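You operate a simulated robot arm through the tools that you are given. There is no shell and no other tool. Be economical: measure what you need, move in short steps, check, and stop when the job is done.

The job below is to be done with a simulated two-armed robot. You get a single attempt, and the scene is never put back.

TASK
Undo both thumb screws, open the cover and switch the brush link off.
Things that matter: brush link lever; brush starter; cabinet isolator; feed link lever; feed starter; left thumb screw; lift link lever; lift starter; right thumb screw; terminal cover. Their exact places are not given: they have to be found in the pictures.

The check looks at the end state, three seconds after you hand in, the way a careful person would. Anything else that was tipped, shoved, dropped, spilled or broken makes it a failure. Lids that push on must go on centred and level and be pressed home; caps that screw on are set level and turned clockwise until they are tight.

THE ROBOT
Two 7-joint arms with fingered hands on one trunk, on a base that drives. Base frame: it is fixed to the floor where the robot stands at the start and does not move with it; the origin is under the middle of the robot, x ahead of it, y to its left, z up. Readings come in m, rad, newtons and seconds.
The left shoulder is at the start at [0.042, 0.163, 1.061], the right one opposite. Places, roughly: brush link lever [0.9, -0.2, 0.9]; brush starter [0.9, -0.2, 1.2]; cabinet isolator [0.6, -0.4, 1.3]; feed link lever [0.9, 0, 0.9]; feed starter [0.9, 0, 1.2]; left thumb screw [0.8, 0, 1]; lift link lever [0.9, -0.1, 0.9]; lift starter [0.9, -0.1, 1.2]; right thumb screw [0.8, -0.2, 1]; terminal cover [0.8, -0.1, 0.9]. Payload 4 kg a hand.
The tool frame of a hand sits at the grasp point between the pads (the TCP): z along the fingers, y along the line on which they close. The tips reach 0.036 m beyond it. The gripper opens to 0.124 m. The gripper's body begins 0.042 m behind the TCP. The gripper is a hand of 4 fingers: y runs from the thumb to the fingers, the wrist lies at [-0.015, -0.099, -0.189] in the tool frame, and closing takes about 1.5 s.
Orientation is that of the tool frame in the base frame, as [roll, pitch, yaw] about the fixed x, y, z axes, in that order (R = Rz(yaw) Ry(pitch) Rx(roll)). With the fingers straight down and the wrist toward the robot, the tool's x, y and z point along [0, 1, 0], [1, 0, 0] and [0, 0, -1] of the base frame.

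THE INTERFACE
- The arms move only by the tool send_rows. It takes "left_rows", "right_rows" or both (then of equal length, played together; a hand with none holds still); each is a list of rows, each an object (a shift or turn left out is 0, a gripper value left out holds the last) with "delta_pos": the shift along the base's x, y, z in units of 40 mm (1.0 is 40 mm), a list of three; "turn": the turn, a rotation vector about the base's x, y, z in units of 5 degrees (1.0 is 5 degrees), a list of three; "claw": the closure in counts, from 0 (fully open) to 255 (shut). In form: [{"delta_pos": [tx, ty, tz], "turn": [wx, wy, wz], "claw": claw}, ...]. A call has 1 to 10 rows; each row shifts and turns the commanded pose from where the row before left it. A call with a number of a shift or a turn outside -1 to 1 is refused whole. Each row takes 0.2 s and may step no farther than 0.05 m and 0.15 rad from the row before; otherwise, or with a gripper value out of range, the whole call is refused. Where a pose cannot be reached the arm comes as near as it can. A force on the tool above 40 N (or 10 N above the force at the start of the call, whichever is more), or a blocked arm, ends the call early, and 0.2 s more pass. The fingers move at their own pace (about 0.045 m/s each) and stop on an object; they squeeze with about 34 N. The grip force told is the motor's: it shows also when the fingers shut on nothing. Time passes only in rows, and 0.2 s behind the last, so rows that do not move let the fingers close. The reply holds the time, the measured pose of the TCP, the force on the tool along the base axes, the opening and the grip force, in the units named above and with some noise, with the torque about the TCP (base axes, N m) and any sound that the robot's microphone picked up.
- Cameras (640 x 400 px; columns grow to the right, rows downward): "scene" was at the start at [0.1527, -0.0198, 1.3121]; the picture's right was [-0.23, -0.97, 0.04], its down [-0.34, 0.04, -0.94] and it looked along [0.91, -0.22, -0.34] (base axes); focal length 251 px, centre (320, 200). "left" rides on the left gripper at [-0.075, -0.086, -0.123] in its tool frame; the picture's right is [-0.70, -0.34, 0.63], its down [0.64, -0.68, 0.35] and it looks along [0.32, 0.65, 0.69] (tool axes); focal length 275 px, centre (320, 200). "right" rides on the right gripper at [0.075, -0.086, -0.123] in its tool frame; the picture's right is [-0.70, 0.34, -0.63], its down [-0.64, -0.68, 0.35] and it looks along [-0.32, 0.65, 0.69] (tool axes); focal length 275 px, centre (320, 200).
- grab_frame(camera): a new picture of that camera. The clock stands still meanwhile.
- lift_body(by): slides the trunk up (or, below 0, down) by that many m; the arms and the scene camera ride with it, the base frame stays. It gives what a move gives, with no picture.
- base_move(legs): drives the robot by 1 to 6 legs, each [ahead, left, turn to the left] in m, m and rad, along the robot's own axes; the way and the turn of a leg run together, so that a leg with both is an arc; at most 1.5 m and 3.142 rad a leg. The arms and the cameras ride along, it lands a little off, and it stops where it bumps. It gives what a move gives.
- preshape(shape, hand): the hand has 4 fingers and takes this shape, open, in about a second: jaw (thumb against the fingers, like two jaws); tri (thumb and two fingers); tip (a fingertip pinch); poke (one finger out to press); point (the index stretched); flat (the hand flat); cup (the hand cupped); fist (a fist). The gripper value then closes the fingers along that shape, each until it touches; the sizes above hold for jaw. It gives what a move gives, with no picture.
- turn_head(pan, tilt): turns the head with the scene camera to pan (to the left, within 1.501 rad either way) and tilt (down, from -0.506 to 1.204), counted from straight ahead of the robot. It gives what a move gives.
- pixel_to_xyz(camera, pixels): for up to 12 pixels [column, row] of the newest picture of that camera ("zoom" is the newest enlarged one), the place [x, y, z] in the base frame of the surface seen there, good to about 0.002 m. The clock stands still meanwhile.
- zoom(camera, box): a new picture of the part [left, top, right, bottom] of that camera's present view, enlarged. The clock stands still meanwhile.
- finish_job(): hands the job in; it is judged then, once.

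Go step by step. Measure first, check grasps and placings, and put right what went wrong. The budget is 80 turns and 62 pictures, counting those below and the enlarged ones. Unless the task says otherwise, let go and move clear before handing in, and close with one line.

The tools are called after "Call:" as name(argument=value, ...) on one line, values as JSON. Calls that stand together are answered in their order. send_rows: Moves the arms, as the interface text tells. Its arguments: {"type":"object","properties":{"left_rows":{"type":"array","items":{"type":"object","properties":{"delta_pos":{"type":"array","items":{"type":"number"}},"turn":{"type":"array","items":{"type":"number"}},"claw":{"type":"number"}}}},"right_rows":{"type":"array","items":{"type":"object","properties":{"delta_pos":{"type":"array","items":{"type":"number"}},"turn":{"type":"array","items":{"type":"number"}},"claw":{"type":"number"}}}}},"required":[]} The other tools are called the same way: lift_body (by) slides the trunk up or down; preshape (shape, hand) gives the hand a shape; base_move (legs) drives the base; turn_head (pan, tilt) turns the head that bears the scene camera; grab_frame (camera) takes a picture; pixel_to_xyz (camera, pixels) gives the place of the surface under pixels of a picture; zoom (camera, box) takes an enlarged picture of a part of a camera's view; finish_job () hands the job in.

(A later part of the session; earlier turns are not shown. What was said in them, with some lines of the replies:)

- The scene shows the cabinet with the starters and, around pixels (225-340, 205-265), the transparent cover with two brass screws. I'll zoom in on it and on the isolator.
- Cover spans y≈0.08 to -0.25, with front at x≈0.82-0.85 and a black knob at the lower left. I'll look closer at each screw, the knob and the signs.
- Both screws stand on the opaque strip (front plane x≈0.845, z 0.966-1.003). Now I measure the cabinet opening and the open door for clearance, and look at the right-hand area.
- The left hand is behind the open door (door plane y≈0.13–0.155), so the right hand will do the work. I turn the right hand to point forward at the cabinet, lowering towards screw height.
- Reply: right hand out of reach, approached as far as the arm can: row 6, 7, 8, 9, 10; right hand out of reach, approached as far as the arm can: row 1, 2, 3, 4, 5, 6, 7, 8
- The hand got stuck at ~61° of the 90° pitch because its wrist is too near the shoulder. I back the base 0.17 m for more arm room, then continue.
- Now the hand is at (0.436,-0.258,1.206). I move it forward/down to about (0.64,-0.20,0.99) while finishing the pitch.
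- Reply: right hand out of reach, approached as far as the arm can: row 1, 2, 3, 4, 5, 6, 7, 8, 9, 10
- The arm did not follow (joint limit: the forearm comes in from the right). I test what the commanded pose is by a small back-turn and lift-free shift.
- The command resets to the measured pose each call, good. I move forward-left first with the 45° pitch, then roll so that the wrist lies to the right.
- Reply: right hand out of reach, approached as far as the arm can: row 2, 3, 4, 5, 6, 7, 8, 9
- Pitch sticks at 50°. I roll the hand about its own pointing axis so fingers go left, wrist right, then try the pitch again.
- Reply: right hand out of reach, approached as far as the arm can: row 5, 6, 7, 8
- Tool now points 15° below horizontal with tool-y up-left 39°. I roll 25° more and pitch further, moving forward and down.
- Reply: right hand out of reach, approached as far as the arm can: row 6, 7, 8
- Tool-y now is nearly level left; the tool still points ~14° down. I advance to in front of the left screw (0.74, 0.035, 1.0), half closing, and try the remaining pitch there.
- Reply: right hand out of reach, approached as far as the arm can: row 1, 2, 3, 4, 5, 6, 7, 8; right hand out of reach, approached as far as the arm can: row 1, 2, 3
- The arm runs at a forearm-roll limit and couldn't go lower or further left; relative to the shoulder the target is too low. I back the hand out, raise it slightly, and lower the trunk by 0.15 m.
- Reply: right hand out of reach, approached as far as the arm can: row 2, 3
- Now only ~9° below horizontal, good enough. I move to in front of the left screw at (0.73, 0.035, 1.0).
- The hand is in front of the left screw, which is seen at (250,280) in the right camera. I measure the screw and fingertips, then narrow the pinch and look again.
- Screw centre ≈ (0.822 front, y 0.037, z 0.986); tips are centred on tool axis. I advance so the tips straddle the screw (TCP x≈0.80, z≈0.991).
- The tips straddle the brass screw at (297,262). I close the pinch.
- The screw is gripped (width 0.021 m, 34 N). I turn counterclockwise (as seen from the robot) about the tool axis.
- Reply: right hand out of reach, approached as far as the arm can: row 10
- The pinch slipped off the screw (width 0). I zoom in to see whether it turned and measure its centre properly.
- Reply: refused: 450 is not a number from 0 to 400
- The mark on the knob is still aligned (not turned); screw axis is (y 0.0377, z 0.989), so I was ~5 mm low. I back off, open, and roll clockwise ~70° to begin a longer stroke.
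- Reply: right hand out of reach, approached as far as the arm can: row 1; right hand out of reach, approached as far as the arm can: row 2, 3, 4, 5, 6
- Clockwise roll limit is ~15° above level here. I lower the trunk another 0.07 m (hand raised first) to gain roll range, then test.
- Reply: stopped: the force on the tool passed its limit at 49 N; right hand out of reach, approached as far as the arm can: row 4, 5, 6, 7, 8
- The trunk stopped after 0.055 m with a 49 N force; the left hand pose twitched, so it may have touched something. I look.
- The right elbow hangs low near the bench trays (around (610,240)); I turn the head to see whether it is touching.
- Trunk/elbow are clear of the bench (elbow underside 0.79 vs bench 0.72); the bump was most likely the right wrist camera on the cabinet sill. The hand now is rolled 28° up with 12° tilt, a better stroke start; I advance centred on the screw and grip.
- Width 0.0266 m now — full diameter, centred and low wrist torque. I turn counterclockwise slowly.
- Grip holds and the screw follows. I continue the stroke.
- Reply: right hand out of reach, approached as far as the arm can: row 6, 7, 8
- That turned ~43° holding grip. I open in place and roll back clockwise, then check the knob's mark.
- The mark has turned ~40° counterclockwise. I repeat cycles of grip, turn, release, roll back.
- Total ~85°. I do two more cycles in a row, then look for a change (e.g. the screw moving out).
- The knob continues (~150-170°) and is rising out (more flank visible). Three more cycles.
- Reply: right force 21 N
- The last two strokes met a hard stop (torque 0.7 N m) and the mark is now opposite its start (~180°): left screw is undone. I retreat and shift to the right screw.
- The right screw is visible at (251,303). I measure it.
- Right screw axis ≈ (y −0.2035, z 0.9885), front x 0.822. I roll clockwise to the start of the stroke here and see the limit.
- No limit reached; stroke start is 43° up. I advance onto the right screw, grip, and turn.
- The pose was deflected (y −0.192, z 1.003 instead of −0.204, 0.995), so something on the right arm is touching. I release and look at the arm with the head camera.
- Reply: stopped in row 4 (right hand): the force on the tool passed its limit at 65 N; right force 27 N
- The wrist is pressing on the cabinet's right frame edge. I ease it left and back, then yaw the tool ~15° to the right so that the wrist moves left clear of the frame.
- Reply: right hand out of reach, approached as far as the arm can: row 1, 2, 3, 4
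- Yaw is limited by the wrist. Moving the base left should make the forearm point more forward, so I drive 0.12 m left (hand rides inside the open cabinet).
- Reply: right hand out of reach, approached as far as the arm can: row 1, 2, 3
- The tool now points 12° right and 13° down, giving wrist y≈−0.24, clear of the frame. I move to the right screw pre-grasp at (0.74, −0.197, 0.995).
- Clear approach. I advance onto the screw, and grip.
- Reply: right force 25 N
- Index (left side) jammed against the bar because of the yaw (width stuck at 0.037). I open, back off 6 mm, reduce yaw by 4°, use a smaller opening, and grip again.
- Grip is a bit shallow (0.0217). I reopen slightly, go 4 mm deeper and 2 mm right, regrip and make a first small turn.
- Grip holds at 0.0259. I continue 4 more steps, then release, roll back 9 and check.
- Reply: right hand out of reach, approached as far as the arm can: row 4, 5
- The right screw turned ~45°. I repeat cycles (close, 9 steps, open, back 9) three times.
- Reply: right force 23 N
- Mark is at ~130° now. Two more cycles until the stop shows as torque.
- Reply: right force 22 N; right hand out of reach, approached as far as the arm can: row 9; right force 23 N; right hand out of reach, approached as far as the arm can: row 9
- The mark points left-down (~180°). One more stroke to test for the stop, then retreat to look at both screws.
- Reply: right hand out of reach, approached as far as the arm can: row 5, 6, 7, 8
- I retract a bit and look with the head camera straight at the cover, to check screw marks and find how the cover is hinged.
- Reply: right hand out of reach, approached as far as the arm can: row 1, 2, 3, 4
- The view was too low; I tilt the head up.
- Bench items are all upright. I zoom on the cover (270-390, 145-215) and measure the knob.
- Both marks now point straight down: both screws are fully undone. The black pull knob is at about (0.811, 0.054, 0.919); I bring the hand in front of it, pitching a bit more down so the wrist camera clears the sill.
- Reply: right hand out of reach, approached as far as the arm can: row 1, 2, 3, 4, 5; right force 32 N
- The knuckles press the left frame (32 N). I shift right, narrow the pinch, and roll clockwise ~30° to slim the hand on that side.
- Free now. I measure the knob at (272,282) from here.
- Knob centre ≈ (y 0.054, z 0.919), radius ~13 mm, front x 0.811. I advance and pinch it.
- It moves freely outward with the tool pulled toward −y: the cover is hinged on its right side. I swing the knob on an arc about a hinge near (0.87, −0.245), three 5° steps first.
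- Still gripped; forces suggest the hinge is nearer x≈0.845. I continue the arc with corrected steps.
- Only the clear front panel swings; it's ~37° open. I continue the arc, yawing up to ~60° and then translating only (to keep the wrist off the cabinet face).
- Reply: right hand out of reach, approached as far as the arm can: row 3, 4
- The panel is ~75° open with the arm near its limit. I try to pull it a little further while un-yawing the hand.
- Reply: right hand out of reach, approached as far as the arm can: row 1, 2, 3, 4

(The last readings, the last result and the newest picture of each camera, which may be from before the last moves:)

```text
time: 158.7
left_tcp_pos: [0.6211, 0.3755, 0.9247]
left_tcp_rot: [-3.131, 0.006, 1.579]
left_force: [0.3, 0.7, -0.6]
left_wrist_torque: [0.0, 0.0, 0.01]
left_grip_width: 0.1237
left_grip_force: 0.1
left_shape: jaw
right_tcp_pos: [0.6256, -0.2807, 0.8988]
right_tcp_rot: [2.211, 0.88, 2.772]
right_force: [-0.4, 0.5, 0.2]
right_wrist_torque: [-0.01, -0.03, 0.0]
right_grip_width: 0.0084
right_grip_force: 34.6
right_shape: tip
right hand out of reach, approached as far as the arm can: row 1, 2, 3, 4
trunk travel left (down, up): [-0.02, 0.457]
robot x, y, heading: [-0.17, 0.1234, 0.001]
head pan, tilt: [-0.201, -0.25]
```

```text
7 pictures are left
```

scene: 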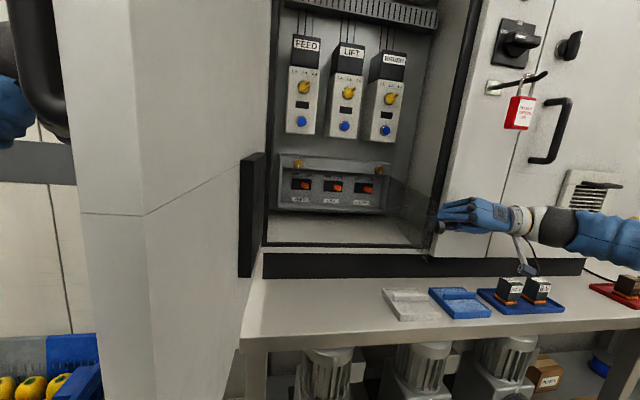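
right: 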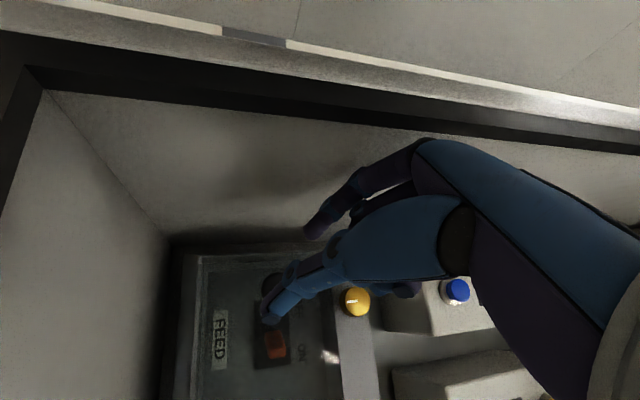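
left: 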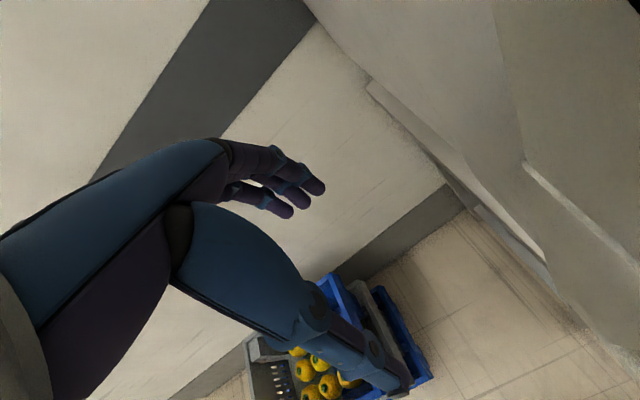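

The panel now stands wide open (from (385,195) to the knob at (440,228)), and the levers are exposed. The hand is low near the boxes, so I open, raise it, and measure lever and knob positions.

Call:
pixel_to_xyz(camera="scene", pixels=[[440, 227], [434, 222], [368, 188], [336, 187], [380, 205], [405, 200], [387, 170], [365, 176]])

Call:
send_rows(right_rows=[{"claw": 160}, {}, {}, {"delta_pos": [-0.3, -0.3, 0.3]}, {"delta_pos": [-0.3, -0.2, 0.6]}, {"delta_pos": [-0.3, 0, 0.8]}, {"delta_pos": [0, 0, 0.8]}, {"delta_pos": [0, 0, 0.8]}])

Call:
zoom(camera="scene", box=[270, 140, 470, 265])

Call:
pixel_to_xyz(camera="zoom", pixels=[[314, 152], [306, 152], [320, 155], [300, 146], [213, 150], [545, 282], [340, 150], [300, 175], [420, 190], [530, 240]])

```text
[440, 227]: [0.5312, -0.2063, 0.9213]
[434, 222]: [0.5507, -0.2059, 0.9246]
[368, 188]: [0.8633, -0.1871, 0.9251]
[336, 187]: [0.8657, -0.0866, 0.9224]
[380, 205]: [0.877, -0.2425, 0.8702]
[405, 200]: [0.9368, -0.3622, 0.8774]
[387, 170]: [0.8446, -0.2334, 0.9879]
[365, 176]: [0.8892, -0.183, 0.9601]
```

```text
time: 160.1
left_tcp_pos: [0.6178, 0.3739, 0.9287]
left_tcp_rot: [-3.134, 0.006, 1.578]
left_force: [-0.5, -0.2, 0.4]
left_wrist_torque: [0.0, -0.03, 0.02]
left_grip_width: 0.1237
left_grip_force: 0.0
left_shape: jaw
right_tcp_pos: [0.6365, -0.2854, 0.9417]
right_tcp_rot: [2.21, 0.877, 2.778]
right_force: [-25.0, 1.9, -2.9]
right_wrist_torque: [-0.04, 0.75, -0.25]
right_grip_width: 0.0445
right_grip_force: 0.0
right_shape: tip
right hand out of reach, approached as far as the arm can: row 4, 5, 6, 7
trunk travel left (down, up): [-0.02, 0.457]
robot x, y, heading: [-0.1661, 0.123, 0.002]
head pan, tilt: [-0.201, -0.25]
stopped in row 7 (right hand): the force on the tool passed its limit at 47 N (the readings are from after the stop); the commanded pose is now the measured one
```

```text
3.20 times, centred on (370, 202) of scene
```

zoom: 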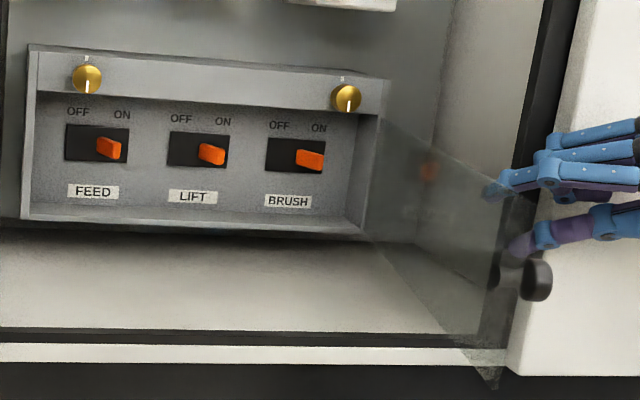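

```text
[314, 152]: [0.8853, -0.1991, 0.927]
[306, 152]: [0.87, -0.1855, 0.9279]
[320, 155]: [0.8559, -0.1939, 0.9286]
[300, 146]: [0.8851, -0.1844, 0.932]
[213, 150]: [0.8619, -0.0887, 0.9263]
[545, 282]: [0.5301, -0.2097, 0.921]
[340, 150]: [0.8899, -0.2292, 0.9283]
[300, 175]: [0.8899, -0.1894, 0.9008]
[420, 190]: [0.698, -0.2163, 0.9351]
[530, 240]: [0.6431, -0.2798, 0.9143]
```

The panel stands ~82° open; brush lever tip is at (0.856–0.87, −0.19, 0.928). The hand is pressing the frame; I ease it back with small steps away (−x) and yaw left.

Call:
send_rows(right_rows=[{"delta_pos": [-0.3, -0.1, 0.1], "turn": [0, 0, 0.5]}, {"delta_pos": [-0.4, -0.2, 0.1], "turn": [0, 0, 0.5]}, {"delta_pos": [-0.5, -0.3, 0.1], "turn": [0, 0.5, 0.5]}, {"delta_pos": [-0.6, -0.3, 0.2], "turn": [0, 0.5, 0.5]}, {"delta_pos": [-0.6, -0.3, 0.3], "turn": [0, 0.5, 0]}])

Call:
lift_body(by=0.08)

```text
time: 161.3
left_tcp_pos: [0.6187, 0.3729, 0.9276]
left_tcp_rot: [-3.134, 0.007, 1.574]
left_force: [0.4, -0.6, 1.0]
left_wrist_torque: [0.01, 0.02, 0.03]
left_grip_width: 0.1235
left_grip_force: 0.0
left_shape: jaw
right_tcp_pos: [0.6187, -0.3187, 0.9559]
right_tcp_rot: [2.235, 0.749, 2.973]
right_force: [-17.7, 0.6, 3.5]
right_wrist_torque: [0.08, 0.52, 0.24]
right_grip_width: 0.0374
right_grip_force: 0.1
right_shape: tip
right hand out of reach, approached as far as the arm can: row 1, 2, 3, 4, 5
trunk travel left (down, up): [-0.02, 0.457]
robot x, y, heading: [-0.1653, 0.1234, -0.006]
head pan, tilt: [-0.201, -0.25]
```

```text
time: 162.5
left_tcp_pos: [0.6164, 0.3697, 1.0027]
left_tcp_rot: [-3.129, 0.004, 1.573]
left_force: [0.5, -0.4, -0.8]
left_wrist_torque: [0.01, 0.01, 0.0]
left_grip_width: 0.1239
left_grip_force: 0.0
left_shape: jaw
right_tcp_pos: [0.6105, -0.3194, 0.9937]
right_tcp_rot: [2.259, 0.696, 2.997]
right_force: [-2.9, 0.5, 1.1]
right_wrist_torque: [0.04, 0.11, 0.0]
right_grip_width: 0.0447
right_grip_force: 0.0
right_shape: tip
trunk travel left (down, up): [-0.1, 0.377]
robot x, y, heading: [-0.1726, 0.1244, -0.003]
head pan, tilt: [-0.201, -0.25]
```

Force has dropped. I pull back along −x and up further.

Call:
send_rows(right_rows=[{"delta_pos": [-0.5, 0, 0.2]}, {"delta_pos": [-0.6, 0, 0.4]}, {"delta_pos": [-0.6, 0, 0.6]}, {"delta_pos": [-0.4, 0, 0.8]}, {"delta_pos": [0, 0, 0.8]}])

Call:
grab_frame(camera="scene")

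```text
time: 163.1
left_tcp_pos: [0.6109, 0.3815, 1.0284]
left_tcp_rot: [3.134, 0.011, 1.582]
left_force: [-1.5, 0.6, 2.2]
left_wrist_torque: [-0.08, -0.09, -0.02]
left_grip_width: 0.1237
left_grip_force: 0.1
left_shape: jaw
right_tcp_pos: [0.5818, -0.3129, 1.0494]
right_tcp_rot: [2.261, 0.733, 2.991]
right_force: [-0.7, 0.8, 2.4]
right_wrist_torque: [-0.17, 0.01, -0.1]
right_grip_width: 0.0461
right_grip_force: 0.0
right_shape: tip
trunk travel left (down, up): [-0.1, 0.377]
robot x, y, heading: [-0.1683, 0.1239, 0.006]
head pan, tilt: [-0.201, -0.25]
stopped in row 2 (right hand): the force on the tool passed its limit at 54 N (the readings are from after the stop); the commanded pose is now the measured one
```

```text
5 pictures are left
```

scene: 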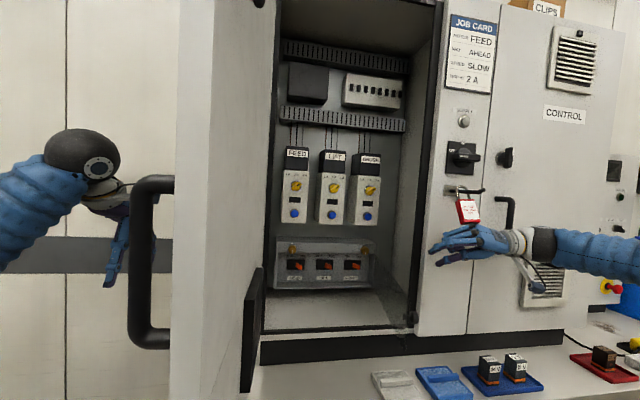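

The arm sprang free of the frame; the hand is just below the padlock, so I move it back and left at once. Then I drive the base 0.13 m further left, so the right hand can point forward-right with its wrist clear of the frame and above the open panel.

Call:
send_rows(right_rows=[{"delta_pos": [-0.6, 0, -0.1]}, {"delta_pos": [-0.6, 0.4, 0]}, {"delta_pos": [-0.6, 0.8, 0.2]}, {"delta_pos": [-0.4, 0.8, 0.3]}, {"delta_pos": [0, 0.8, 0.3]}])

Call:
base_move(legs=[[0, 0.13, 0]])

Call:
send_rows(right_rows=[{"turn": [0, 0, -1], "delta_pos": [0.2, -0.1, 0]}, {"turn": [0, 0, -1], "delta_pos": [0.2, -0.1, 0]}, {"turn": [0, 0, -1], "delta_pos": [0.2, -0.1, 0]}, {"turn": [0, 0, -1], "delta_pos": [0.2, -0.1, 0]}, {"turn": [0, 0, -1], "delta_pos": [0.2, -0.1, 0]}, {"turn": [0, 0, -1], "delta_pos": [0.2, -0.1, 0]}, {"turn": [0, 0, -1], "delta_pos": [0.2, -0.1, 0]}, {"turn": [0, 0, -1], "delta_pos": [0.2, -0.1, 0]}, {"turn": [0, 0, -1]}, {"turn": [0, 0, -1]}])

```text
time: 164.2
left_tcp_pos: [0.6226, 0.3769, 1.0053]
left_tcp_rot: [-3.13, 0.007, 1.58]
left_force: [0.8, -0.1, -0.4]
left_wrist_torque: [0.01, -0.02, -0.02]
left_grip_width: 0.1236
left_grip_force: 0.0
left_shape: jaw
right_tcp_pos: [0.5361, -0.1992, 1.0538]
right_tcp_rot: [2.261, 0.712, 2.989]
right_force: [-0.7, -0.1, 0.2]
right_wrist_torque: [0.0, -0.02, 0.01]
right_grip_width: 0.0461
right_grip_force: 0.0
right_shape: tip
right hand out of reach, approached as far as the arm can: row 2, 3, 4
trunk travel left (down, up): [-0.1, 0.377]
robot x, y, heading: [-0.1687, 0.1209, 0.002]
head pan, tilt: [-0.201, -0.25]
```

```text
time: 165.5
left_tcp_pos: [0.6214, 0.5116, 1.0051]
left_tcp_rot: [-3.131, 0.009, 1.581]
left_force: [0.9, 0.2, -0.7]
left_wrist_torque: [-0.04, 0.0, 0.02]
left_grip_width: 0.1241
left_grip_force: 0.0
left_shape: jaw
right_tcp_pos: [0.5362, -0.0654, 1.0543]
right_tcp_rot: [2.261, 0.713, 2.989]
right_force: [1.2, 0.0, -0.1]
right_wrist_torque: [-0.02, 0.01, 0.02]
right_grip_width: 0.046
right_grip_force: 0.0
right_shape: tip
trunk travel left (down, up): [-0.1, 0.377]
robot x, y, heading: [-0.1676, 0.2533, 0.008]
head pan, tilt: [-0.201, -0.25]
```

```text
time: 167.7
left_tcp_pos: [0.6214, 0.5083, 1.0051]
left_tcp_rot: [-3.13, 0.007, 1.581]
left_force: [-0.2, -0.7, 0.2]
left_wrist_torque: [0.0, 0.0, 0.0]
left_grip_width: 0.1236
left_grip_force: 0.1
left_shape: jaw
right_tcp_pos: [0.6188, -0.0892, 1.0447]
right_tcp_rot: [2.26, 0.71, 2.116]
right_force: [0.2, 0.0, 0.1]
right_wrist_torque: [-0.01, 0.0, 0.03]
right_grip_width: 0.046
right_grip_force: 0.0
right_shape: tip
right hand out of reach, approached as far as the arm can: row 2, 3, 4, 5, 7
trunk travel left (down, up): [-0.1, 0.377]
robot x, y, heading: [-0.167, 0.2516, 0.003]
head pan, tilt: [-0.201, -0.25]
```

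The hand points forward, 28° down. I raise the trunk 0.10 m so elbow and forearm pass above the panel, then yaw right, pitch a bit more down and roll so the wrist lies higher.

Call:
lift_body(by=0.1)

Call:
send_rows(right_rows=[{"turn": [-0.87, 0, 0.48], "delta_pos": [0.2, -0.1, -0.15]}, {"turn": [-0.87, 0, 0.48], "delta_pos": [0.2, -0.1, -0.15]}, {"turn": [-0.87, 0, 0.48], "delta_pos": [0.2, -0.1, -0.15]}, {"turn": [-0.87, 0, 0.48], "delta_pos": [0.2, -0.1, -0.15]}, {"turn": [0, 0.9, 0], "delta_pos": [0.2, -0.1, -0.15]}, {"turn": [0, 0.9, 0], "delta_pos": [0.2, -0.1, -0.15]}, {"turn": [0, 0, -1], "delta_pos": [0.2, 0, -0.15]}, {"turn": [0, 0, -1], "delta_pos": [0.2, 0, -0.15]}, {"turn": [0, 0, -1], "delta_pos": [0.2, 0, -0.1]}, {"turn": [0, 0, -1], "delta_pos": [0.2, 0, 0]}])

```text
time: 169.1
left_tcp_pos: [0.6217, 0.5085, 1.1031]
left_tcp_rot: [-3.128, 0.006, 1.584]
left_force: [-0.1, -0.2, -0.2]
left_wrist_torque: [0.05, 0.01, 0.01]
left_grip_width: 0.1239
left_grip_force: 0.0
left_shape: jaw
right_tcp_pos: [0.6199, -0.0874, 1.1433]
right_tcp_rot: [2.26, 0.711, 2.115]
right_force: [0.1, -0.4, 0.1]
right_wrist_torque: [-0.02, 0.0, 0.01]
right_grip_width: 0.0463
right_grip_force: 0.1
right_shape: tip
trunk travel left (down, up): [-0.2, 0.277]
robot x, y, heading: [-0.1673, 0.2532, 0.002]
head pan, tilt: [-0.201, -0.25]
```

```text
time: 171.3
left_tcp_pos: [0.6207, 0.5093, 1.1058]
left_tcp_rot: [-3.129, 0.007, 1.582]
left_force: [-0.8, -0.4, 0.6]
left_wrist_torque: [0.0, 0.01, 0.0]
left_grip_width: 0.1238
left_grip_force: 0.1
left_shape: jaw
right_tcp_pos: [0.7296, -0.035, 1.0977]
right_tcp_rot: [2.666, 0.81, 2.291]
right_force: [0.2, 0.1, 0.2]
right_wrist_torque: [-0.01, 0.0, 0.04]
right_grip_width: 0.0461
right_grip_force: 0.1
right_shape: tip
right hand out of reach, approached as far as the arm can: row 3, 4, 5, 6, 7
trunk travel left (down, up): [-0.2, 0.277]
robot x, y, heading: [-0.1709, 0.2487, 0.004]
head pan, tilt: [-0.201, -0.25]
```

Now the tool points 38° down and 13° right; the predicted wrist at the lever (0.657, −0.237, 1.046) clears frame and panel. I move towards a pre-lever position.

Call:
send_rows(right_rows=[{"delta_pos": [0, -0.7, -0.3]}, {"delta_pos": [0, -0.7, -0.3]}, {"delta_pos": [0.1, -0.7, -0.3]}, {"delta_pos": [0.2, -0.7, -0.4]}, {"delta_pos": [0.3, -0.6, -0.5]}, {"delta_pos": [0.3, -0.2, -0.5]}])

```text
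time: 172.7
left_tcp_pos: [0.6208, 0.509, 1.1043]
left_tcp_rot: [-3.127, 0.009, 1.581]
left_force: [-0.2, -0.1, -0.7]
left_wrist_torque: [-0.02, 0.01, 0.07]
left_grip_width: 0.1236
left_grip_force: 0.0
left_shape: jaw
right_tcp_pos: [0.7652, -0.1794, 1.0036]
right_tcp_rot: [2.667, 0.81, 2.293]
right_force: [-0.2, 0.2, -1.1]
right_wrist_torque: [0.0, 0.0, 0.01]
right_grip_width: 0.0459
right_grip_force: 0.1
right_shape: tip
trunk travel left (down, up): [-0.2, 0.277]
robot x, y, heading: [-0.1678, 0.2525, 0.003]
head pan, tilt: [-0.201, -0.25]
```

Reached exactly. I take a wrist picture to check lever, panel and fingers.

Call:
grab_frame(camera="right")

```text
4 pictures are left
```

right: 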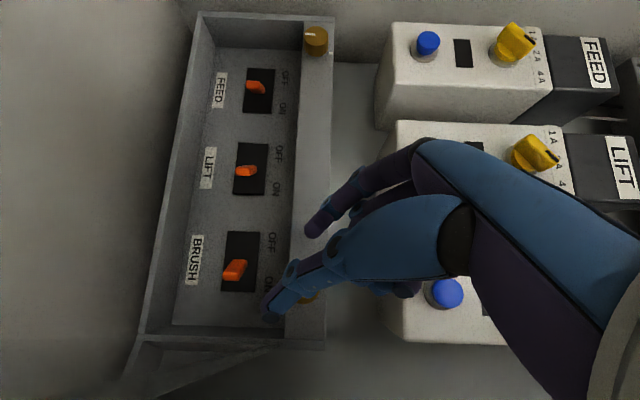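

The levers are exposed; brush lever at (235,270) with the thumb on its ON side. I measure the lever before moving in.

Call:
pixel_to_xyz(camera="right", pixels=[[237, 268], [228, 276], [244, 263], [240, 275], [230, 268], [240, 240], [236, 285], [268, 315], [315, 230], [242, 170], [400, 290], [395, 330]])

```text
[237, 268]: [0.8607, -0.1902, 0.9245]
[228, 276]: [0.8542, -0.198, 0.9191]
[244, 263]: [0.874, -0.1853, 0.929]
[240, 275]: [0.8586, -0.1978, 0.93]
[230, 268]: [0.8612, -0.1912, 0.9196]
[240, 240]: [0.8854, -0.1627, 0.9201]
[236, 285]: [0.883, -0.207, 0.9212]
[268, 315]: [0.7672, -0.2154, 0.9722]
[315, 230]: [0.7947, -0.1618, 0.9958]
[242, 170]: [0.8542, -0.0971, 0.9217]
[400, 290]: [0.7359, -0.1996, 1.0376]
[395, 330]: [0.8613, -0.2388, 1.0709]
```

Lever tip is (0.854, −0.198, 0.925), leaning to ON. Before lowering I check where the panel lies relative to the wrist camera.

Call:
pixel_to_xyz(camera="right", pixels=[[150, 395], [200, 385], [250, 370], [135, 370], [120, 395], [280, 365], [180, 365]])

```text
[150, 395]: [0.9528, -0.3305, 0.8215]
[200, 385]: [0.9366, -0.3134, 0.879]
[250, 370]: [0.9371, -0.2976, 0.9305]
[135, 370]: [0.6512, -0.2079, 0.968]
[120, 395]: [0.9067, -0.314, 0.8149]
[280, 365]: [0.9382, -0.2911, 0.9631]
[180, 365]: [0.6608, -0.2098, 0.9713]
```

The panel (y≈−0.208 at x 0.65, top z 0.97) would foul the wrist camera, so I first push it further open from its inner side with the thumb.

Call:
send_rows(right_rows=[{"delta_pos": [-0.8, 0.5, 0]}, {"delta_pos": [-0.8, 0.5, 0]}, {"delta_pos": [0, 0, -0.5]}, {"delta_pos": [0, 0, -0.5]}])

Call:
send_rows(right_rows=[{"delta_pos": [0, -0.4, 0]}, {"delta_pos": [0, -0.4, 0]}, {"delta_pos": [0, -0.4, 0]}, {"delta_pos": [0, -0.4, 0]}, {"delta_pos": [0, -0.4, 0]}])

```text
time: 173.7
left_tcp_pos: [0.6212, 0.5075, 1.1067]
left_tcp_rot: [-3.129, 0.006, 1.58]
left_force: [0.4, 0.3, 0.0]
left_wrist_torque: [0.02, 0.0, 0.0]
left_grip_width: 0.1238
left_grip_force: 0.1
left_shape: jaw
right_tcp_pos: [0.699, -0.1392, 0.9626]
right_tcp_rot: [2.667, 0.811, 2.292]
right_force: [-0.5, 0.1, -0.3]
right_wrist_torque: [-0.03, 0.01, 0.05]
right_grip_width: 0.0463
right_grip_force: 0.0
right_shape: tip
trunk travel left (down, up): [-0.2, 0.277]
robot x, y, heading: [-0.168, 0.2509, 0.003]
head pan, tilt: [-0.201, -0.25]
```

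```text
time: 174.9
left_tcp_pos: [0.6206, 0.5088, 1.1061]
left_tcp_rot: [-3.128, 0.008, 1.583]
left_force: [-0.4, 0.8, -0.3]
left_wrist_torque: [0.0, -0.03, 0.04]
left_grip_width: 0.124
left_grip_force: 0.1
left_shape: jaw
right_tcp_pos: [0.6994, -0.2173, 0.9652]
right_tcp_rot: [2.665, 0.81, 2.293]
right_force: [-0.2, 1.6, 0.1]
right_wrist_torque: [-0.02, 0.01, 0.01]
right_grip_width: 0.0453
right_grip_force: 0.1
right_shape: tip
trunk travel left (down, up): [-0.2, 0.277]
robot x, y, heading: [-0.1649, 0.2532, 0.0]
head pan, tilt: [-0.201, -0.25]
```

The panel gave way easily. I nudge a bit more, then come back left, forward and under the strip to straddle the brush lever.

Call:
send_rows(right_rows=[{"delta_pos": [0, -0.25, 0]}, {"delta_pos": [0, 0.5, 0], "claw": 188}, {"delta_pos": [0, 0.5, 0], "turn": [0, -1, 0]}, {"delta_pos": [0.5, 0, -0.15]}, {"delta_pos": [0.5, 0, -0.2]}, {"delta_pos": [0.5, 0, -0.2]}])

Call:
grab_frame(camera="right")

```text
time: 176.3
left_tcp_pos: [0.6225, 0.5081, 1.1041]
left_tcp_rot: [-3.127, 0.004, 1.581]
left_force: [0.3, 0.0, 0.1]
left_wrist_torque: [0.0, 0.01, -0.02]
left_grip_width: 0.1238
left_grip_force: 0.0
left_shape: jaw
right_tcp_pos: [0.7599, -0.1898, 0.9433]
right_tcp_rot: [2.566, 0.865, 2.218]
right_force: [0.5, -0.2, -0.8]
right_wrist_torque: [0.01, -0.04, 0.01]
right_grip_width: 0.0334
right_grip_force: 0.1
right_shape: tip
trunk travel left (down, up): [-0.2, 0.277]
robot x, y, heading: [-0.1672, 0.2492, 0.004]
head pan, tilt: [-0.201, -0.25]
```

```text
3 pictures are left
```

right: 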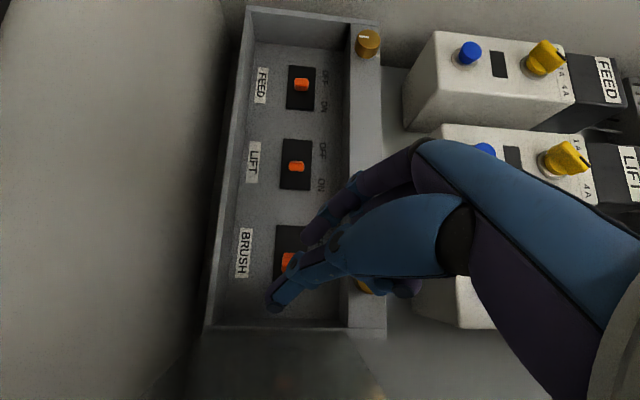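

Thumb (275,300) and index (310,240) straddle the lever line at (290,262). I go straight in 80 mm.

Call:
send_rows(right_rows=[{"delta_pos": [0.4, 0, 0]}, {"delta_pos": [0.4, 0, 0]}, {"delta_pos": [0.4, 0, 0]}, {"delta_pos": [0.4, 0, 0]}, {"delta_pos": [0.4, 0, 0]}])

```text
time: 177.4
left_tcp_pos: [0.6198, 0.5076, 1.1049]
left_tcp_rot: [-3.131, 0.007, 1.582]
left_force: [1.3, -0.2, 0.6]
left_wrist_torque: [0.02, 0.02, 0.0]
left_grip_width: 0.1236
left_grip_force: 0.0
left_shape: jaw
right_tcp_pos: [0.8273, -0.186, 0.9412]
right_tcp_rot: [2.566, 0.864, 2.226]
right_force: [-22.7, 3.9, -2.1]
right_wrist_torque: [-0.12, -0.84, 0.34]
right_grip_width: 0.0331
right_grip_force: 0.1
right_shape: tip
trunk travel left (down, up): [-0.2, 0.277]
robot x, y, heading: [-0.1679, 0.2569, 0.006]
head pan, tilt: [-0.201, -0.25]
stopped in row 5 (right hand): the force on the tool passed its limit at 65 N (the readings are from after the stop); the commanded pose is now the measured one
```

The upper curled fingers hit the strip (torque shows contact ~37 mm above the TCP), so the thumb stays 10 mm short. I back out and change to the "poke" shape (one finger out), then look where its tip is.

Call:
send_rows(right_rows=[{"delta_pos": [-0.5, 0, 0]}, {"delta_pos": [-0.6, 0.1, 0]}, {"delta_pos": [-0.6, 0.2, 0.1]}, {"delta_pos": [-0.4, 0.3, 0.2]}])

Call:
preshape(shape="poke", hand="right")

Call:
grab_frame(camera="right")

```text
time: 178.4
left_tcp_pos: [0.6209, 0.5099, 1.1051]
left_tcp_rot: [-3.128, 0.007, 1.582]
left_force: [-0.1, 0.5, 1.1]
left_wrist_torque: [-0.01, -0.01, -0.03]
left_grip_width: 0.1237
left_grip_force: 0.0
left_shape: jaw
right_tcp_pos: [0.746, -0.1619, 0.9541]
right_tcp_rot: [2.564, 0.866, 2.224]
right_force: [-0.2, 0.6, -0.3]
right_wrist_torque: [-0.02, -0.03, 0.04]
right_grip_width: 0.033
right_grip_force: 0.1
right_shape: tip
trunk travel left (down, up): [-0.2, 0.277]
robot x, y, heading: [-0.1676, 0.2535, 0.004]
head pan, tilt: [-0.201, -0.25]
```

```text
time: 179.3
left_tcp_pos: [0.6216, 0.5087, 1.1052]
left_tcp_rot: [-3.129, 0.006, 1.581]
left_force: [-0.4, -0.4, 0.9]
left_wrist_torque: [-0.03, 0.03, 0.04]
left_grip_width: 0.1239
left_grip_force: 0.1
left_shape: jaw
right_tcp_pos: [0.7468, -0.1638, 0.9544]
right_tcp_rot: [2.565, 0.865, 2.226]
right_force: [-0.2, 0.0, -0.2]
right_wrist_torque: [-0.02, 0.0, 0.02]
right_grip_width: 0.0
right_grip_force: 0.0
right_shape: poke
trunk travel left (down, up): [-0.2, 0.277]
robot x, y, heading: [-0.1631, 0.2484, 0.008]
head pan, tilt: [-0.201, -0.25]
```

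```text
2 pictures are left
```

right: 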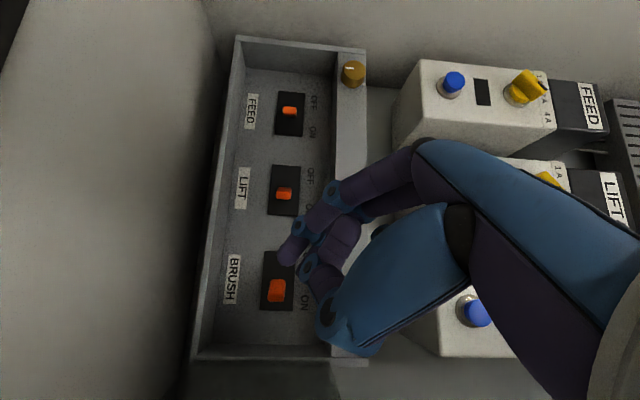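

The index now points out, tip near (286,256). I measure its tip and the curled fingers' positions.

Call:
pixel_to_xyz(camera="right", pixels=[[284, 258], [288, 252], [293, 248], [305, 268], [330, 245], [340, 235], [318, 290], [335, 330], [360, 345], [276, 288], [300, 232]])

```text
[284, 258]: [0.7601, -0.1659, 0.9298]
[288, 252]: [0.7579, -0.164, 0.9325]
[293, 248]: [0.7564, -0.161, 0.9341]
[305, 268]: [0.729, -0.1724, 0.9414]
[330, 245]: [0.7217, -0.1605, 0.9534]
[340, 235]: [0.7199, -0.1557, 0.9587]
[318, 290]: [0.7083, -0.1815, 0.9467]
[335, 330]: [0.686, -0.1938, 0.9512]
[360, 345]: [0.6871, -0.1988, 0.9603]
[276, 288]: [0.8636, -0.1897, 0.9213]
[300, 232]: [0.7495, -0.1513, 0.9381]
```

The index protrudes 40 mm beyond the curled fingers, ideal. To get its tip right of the lever without the wrist touching the frame, I yaw 10° more to the right here.

Call:
send_rows(right_rows=[{"turn": [0, 0, -1]}, {"turn": [0, 0, -1]}, {}])

```text
time: 180.1
left_tcp_pos: [0.6218, 0.5071, 1.1053]
left_tcp_rot: [-3.129, 0.008, 1.581]
left_force: [0.4, 1.0, -0.5]
left_wrist_torque: [-0.01, 0.01, -0.03]
left_grip_width: 0.1238
left_grip_force: 0.1
left_shape: jaw
right_tcp_pos: [0.7461, -0.1631, 0.9543]
right_tcp_rot: [2.567, 0.864, 2.049]
right_force: [-0.2, -0.4, -0.3]
right_wrist_torque: [0.01, 0.01, 0.03]
right_grip_width: 0.0
right_grip_force: 0.0
right_shape: poke
trunk travel left (down, up): [-0.2, 0.277]
robot x, y, heading: [-0.165, 0.2518, 0.004]
head pan, tilt: [-0.201, -0.25]
```

Yaw succeeded; the predicted wrist is now well clear (y≈−0.24). I place the fingertip to the right of the lever and move in.

Call:
send_rows(right_rows=[{"delta_pos": [0, -0.65, -0.1]}, {"delta_pos": [0.1, -0.67, -0.1]}, {"delta_pos": [0.5, 0, 0]}, {"delta_pos": [0.5, 0, 0]}, {"delta_pos": [0.5, 0, 0]}, {"delta_pos": [0.4, 0, 0]}, {"delta_pos": [0.35, 0, 0]}])

```text
time: 181.4
left_tcp_pos: [0.6184, 0.5073, 1.105]
left_tcp_rot: [-3.13, 0.008, 1.58]
left_force: [0.9, -0.6, 0.2]
left_wrist_torque: [0.05, -0.01, 0.0]
left_grip_width: 0.1236
left_grip_force: 0.1
left_shape: jaw
right_tcp_pos: [0.807, -0.2104, 0.9495]
right_tcp_rot: [2.561, 0.865, 2.057]
right_force: [-31.1, 7.1, 3.9]
right_wrist_torque: [-0.28, -1.31, 0.26]
right_grip_width: 0.0002
right_grip_force: 0.1
right_shape: poke
trunk travel left (down, up): [-0.2, 0.277]
robot x, y, heading: [-0.1651, 0.2521, 0.003]
head pan, tilt: [-0.201, -0.25]
stopped in row 6 (right hand): the force on the tool passed its limit at 52 N (the readings are from after the stop); the commanded pose is now the measured one
```

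Contact again, now with the protruding right screw knob (force ~42 mm above TCP, y≈−0.205). I go back to the straddling pinch, but with the hand pitched up ~10° and rolled ~20° so that the thumb reaches deeper under the strip.

Call:
send_rows(right_rows=[{"delta_pos": [-0.6, 0.2, 0]}, {"delta_pos": [-0.6, 0.3, 0]}, {"delta_pos": [-0.4, 0.3, 0.1]}])

Call:
preshape(shape="tip", hand="right")

Call:
send_rows(right_rows=[{"turn": [0, 0, 1], "claw": 180}, {"turn": [0, 0, 1]}, {"turn": [-0.82, 0.18, 0.54]}, {"turn": [-0.82, 0.18, 0.54]}, {"turn": [-0.82, 0.18, 0.54]}, {"turn": [0, -1, 0]}, {"turn": [0, -1, 0]}])

```text
time: 182.2
left_tcp_pos: [0.6213, 0.5093, 1.1056]
left_tcp_rot: [-3.132, 0.006, 1.582]
left_force: [-0.5, 0.2, 0.2]
left_wrist_torque: [0.0, -0.06, -0.01]
left_grip_width: 0.1239
left_grip_force: 0.0
left_shape: jaw
right_tcp_pos: [0.7464, -0.1796, 0.9518]
right_tcp_rot: [2.564, 0.864, 2.056]
right_force: [0.7, 0.3, -0.2]
right_wrist_torque: [0.01, -0.01, 0.0]
right_grip_width: 0.0001
right_grip_force: 0.0
right_shape: poke
trunk travel left (down, up): [-0.2, 0.277]
robot x, y, heading: [-0.1676, 0.2521, 0.004]
head pan, tilt: [-0.201, -0.25]
```

```text
time: 183.1
left_tcp_pos: [0.6214, 0.5088, 1.104]
left_tcp_rot: [-3.13, 0.007, 1.582]
left_force: [0.6, -0.5, 0.4]
left_wrist_torque: [0.01, -0.03, -0.01]
left_grip_width: 0.1239
left_grip_force: 0.0
left_shape: jaw
right_tcp_pos: [0.7466, -0.1801, 0.9515]
right_tcp_rot: [2.566, 0.865, 2.055]
right_force: [-0.3, 0.0, 0.1]
right_wrist_torque: [-0.04, 0.0, 0.01]
right_grip_width: 0.1237
right_grip_force: 0.0
right_shape: tip
trunk travel left (down, up): [-0.2, 0.277]
robot x, y, heading: [-0.1663, 0.2521, 0.006]
head pan, tilt: [-0.201, -0.25]
```

```text
time: 184.7
left_tcp_pos: [0.6213, 0.5091, 1.105]
left_tcp_rot: [-3.127, 0.007, 1.581]
left_force: [0.3, -0.4, 0.8]
left_wrist_torque: [-0.03, 0.02, 0.01]
left_grip_width: 0.1241
left_grip_force: 0.0
left_shape: jaw
right_tcp_pos: [0.7463, -0.1797, 0.9504]
right_tcp_rot: [2.683, 1.116, 2.452]
right_force: [0.2, -0.6, -0.5]
right_wrist_torque: [0.01, -0.02, 0.0]
right_grip_width: 0.0387
right_grip_force: 0.1
right_shape: tip
trunk travel left (down, up): [-0.2, 0.277]
robot x, y, heading: [-0.1641, 0.251, 0.0]
head pan, tilt: [-0.201, -0.25]
```

All reached: pitch 23° down. I lower slightly, yaw 3° right and go in around the lever.

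Call:
send_rows(right_rows=[{"delta_pos": [0, -0.05, -0.26], "turn": [0, 0, -0.6]}, {"delta_pos": [0.4, 0, 0]}, {"delta_pos": [0.4, 0, 0]}, {"delta_pos": [0.4, 0, 0]}, {"delta_pos": [0.4, 0, 0]}, {"delta_pos": [0.35, 0, 0]}, {"delta_pos": [0.3, 0, 0]}])

```text
time: 186.3
left_tcp_pos: [0.6202, 0.5071, 1.1051]
left_tcp_rot: [-3.13, 0.007, 1.58]
left_force: [0.6, -0.4, -0.3]
left_wrist_torque: [-0.01, 0.05, -0.02]
left_grip_width: 0.1239
left_grip_force: 0.0
left_shape: jaw
right_tcp_pos: [0.8338, -0.1805, 0.9412]
right_tcp_rot: [2.69, 1.115, 2.409]
right_force: [-15.1, 4.2, -2.1]
right_wrist_torque: [-0.21, -0.64, 0.35]
right_grip_width: 0.0385
right_grip_force: 0.1
right_shape: tip
trunk travel left (down, up): [-0.2, 0.277]
robot x, y, heading: [-0.1644, 0.2506, 0.004]
head pan, tilt: [-0.201, -0.25]
5 turns are left
```

The thumb now overlaps the lever's ON side. I push left (+y) 52 mm, back out, and check.

Call:
send_rows(right_rows=[{"delta_pos": [-0.03, 0.25, 0]}, {"delta_pos": [0, 0.25, 0]}, {"delta_pos": [0, 0.25, 0]}, {"delta_pos": [0, 0.25, 0]}, {"delta_pos": [0, 0.3, 0]}])

Call:
send_rows(right_rows=[{"delta_pos": [-0.4, -0.05, 0]}, {"delta_pos": [-0.6, 0, 0]}, {"delta_pos": [-0.6, 0, 0.1]}, {"delta_pos": [-0.4, 0.1, 0.3]}])

Call:
grab_frame(camera="right")

```text
time: 187.5
left_tcp_pos: [0.6207, 0.5057, 1.1053]
left_tcp_rot: [-3.13, 0.004, 1.581]
left_force: [0.4, 0.2, 0.5]
left_wrist_torque: [0.02, -0.01, 0.03]
left_grip_width: 0.1238
left_grip_force: 0.0
left_shape: jaw
right_tcp_pos: [0.8339, -0.1334, 0.9412]
right_tcp_rot: [2.686, 1.113, 2.399]
right_force: [-10.9, -15.0, -0.6]
right_wrist_torque: [-0.1, -0.25, -0.18]
right_grip_width: 0.0464
right_grip_force: 0.1
right_shape: tip
trunk travel left (down, up): [-0.2, 0.277]
robot x, y, heading: [-0.1656, 0.2501, -0.001]
head pan, tilt: [-0.201, -0.25]
```

```text
time: 188.5
left_tcp_pos: [0.6216, 0.5089, 1.1066]
left_tcp_rot: [-3.131, 0.007, 1.583]
left_force: [-0.9, 0.4, -0.1]
left_wrist_torque: [0.03, 0.03, -0.01]
left_grip_width: 0.1237
left_grip_force: 0.1
left_shape: jaw
right_tcp_pos: [0.7546, -0.1262, 0.96]
right_tcp_rot: [2.68, 1.117, 2.398]
right_force: [0.0, -0.5, 0.5]
right_wrist_torque: [0.02, 0.01, -0.03]
right_grip_width: 0.039
right_grip_force: 0.1
right_shape: tip
trunk travel left (down, up): [-0.2, 0.277]
robot x, y, heading: [-0.1681, 0.2536, 0.003]
head pan, tilt: [-0.201, -0.25]
```

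```text
1 pictures are left
4 turns are left
```

right: 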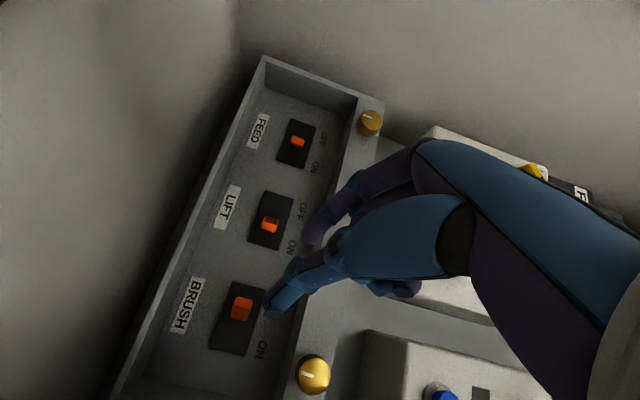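

The brush lever (242,308) now sits in the OFF half of its slot (slot centre row ~318). I verify its tip position and retract the hand clear.

Call:
pixel_to_xyz(camera="right", pixels=[[242, 308], [236, 313], [246, 302], [238, 320], [270, 224], [266, 230], [250, 290], [232, 345]])

Call:
send_rows(right_rows=[{"delta_pos": [0, 0.3, 0.6]}, {"delta_pos": [0, 0.3, 0.8]}, {"delta_pos": [-0.4, 0.2, 0.6]}, {"delta_pos": [-0.7, 0, 0.2]}, {"delta_pos": [-0.8, 0, 0]}, {"delta_pos": [-0.8, 0, 0]}, {"delta_pos": [-0.8, 0, 0]}])

```text
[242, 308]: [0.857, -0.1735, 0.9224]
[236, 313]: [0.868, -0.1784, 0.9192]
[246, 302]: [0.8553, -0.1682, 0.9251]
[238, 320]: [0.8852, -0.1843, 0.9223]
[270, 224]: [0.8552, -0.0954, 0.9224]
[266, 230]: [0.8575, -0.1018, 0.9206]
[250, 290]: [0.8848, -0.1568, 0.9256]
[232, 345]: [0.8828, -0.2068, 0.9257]
```

```text
time: 190.1
left_tcp_pos: [0.6211, 0.5071, 1.1052]
left_tcp_rot: [-3.129, 0.007, 1.58]
left_force: [-0.4, -0.1, 1.0]
left_wrist_torque: [0.05, 0.02, 0.0]
left_grip_width: 0.1239
left_grip_force: 0.0
left_shape: jaw
right_tcp_pos: [0.6144, -0.0951, 1.0465]
right_tcp_rot: [2.682, 1.116, 2.398]
right_force: [0.8, 0.4, -0.1]
right_wrist_torque: [0.0, 0.0, -0.03]
right_grip_width: 0.0385
right_grip_force: 0.1
right_shape: tip
trunk travel left (down, up): [-0.2, 0.277]
robot x, y, heading: [-0.1663, 0.254, 0.003]
head pan, tilt: [-0.201, -0.25]
3 turns are left
```

Lever tip moved from y −0.198 to −0.168, mirrored to the OFF side; the lift lever is unchanged. A last scene picture confirms the panel.

Call:
grab_frame(camera="scene")

```text
0 pictures are left
2 turns are left
```

scene: 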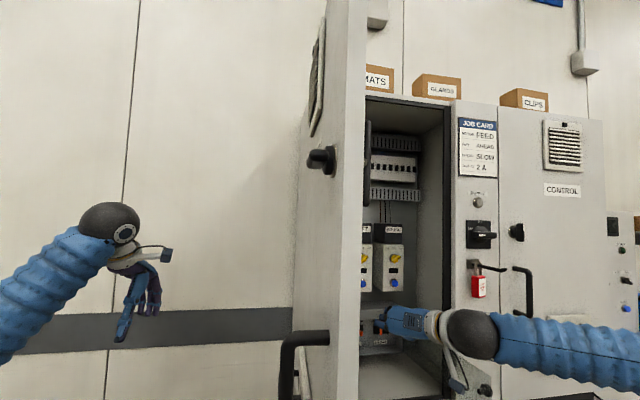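

The panel's knob shows at (485,390), well out to the right, so the cover stays open. The isolator and padlock look untouched and both hands are clear, so I hand in.

Call:
finish_job()

```text
The job is handed in.
```

I undid both thumb screws, swung the cover wide open, and switched the brush link to OFF.
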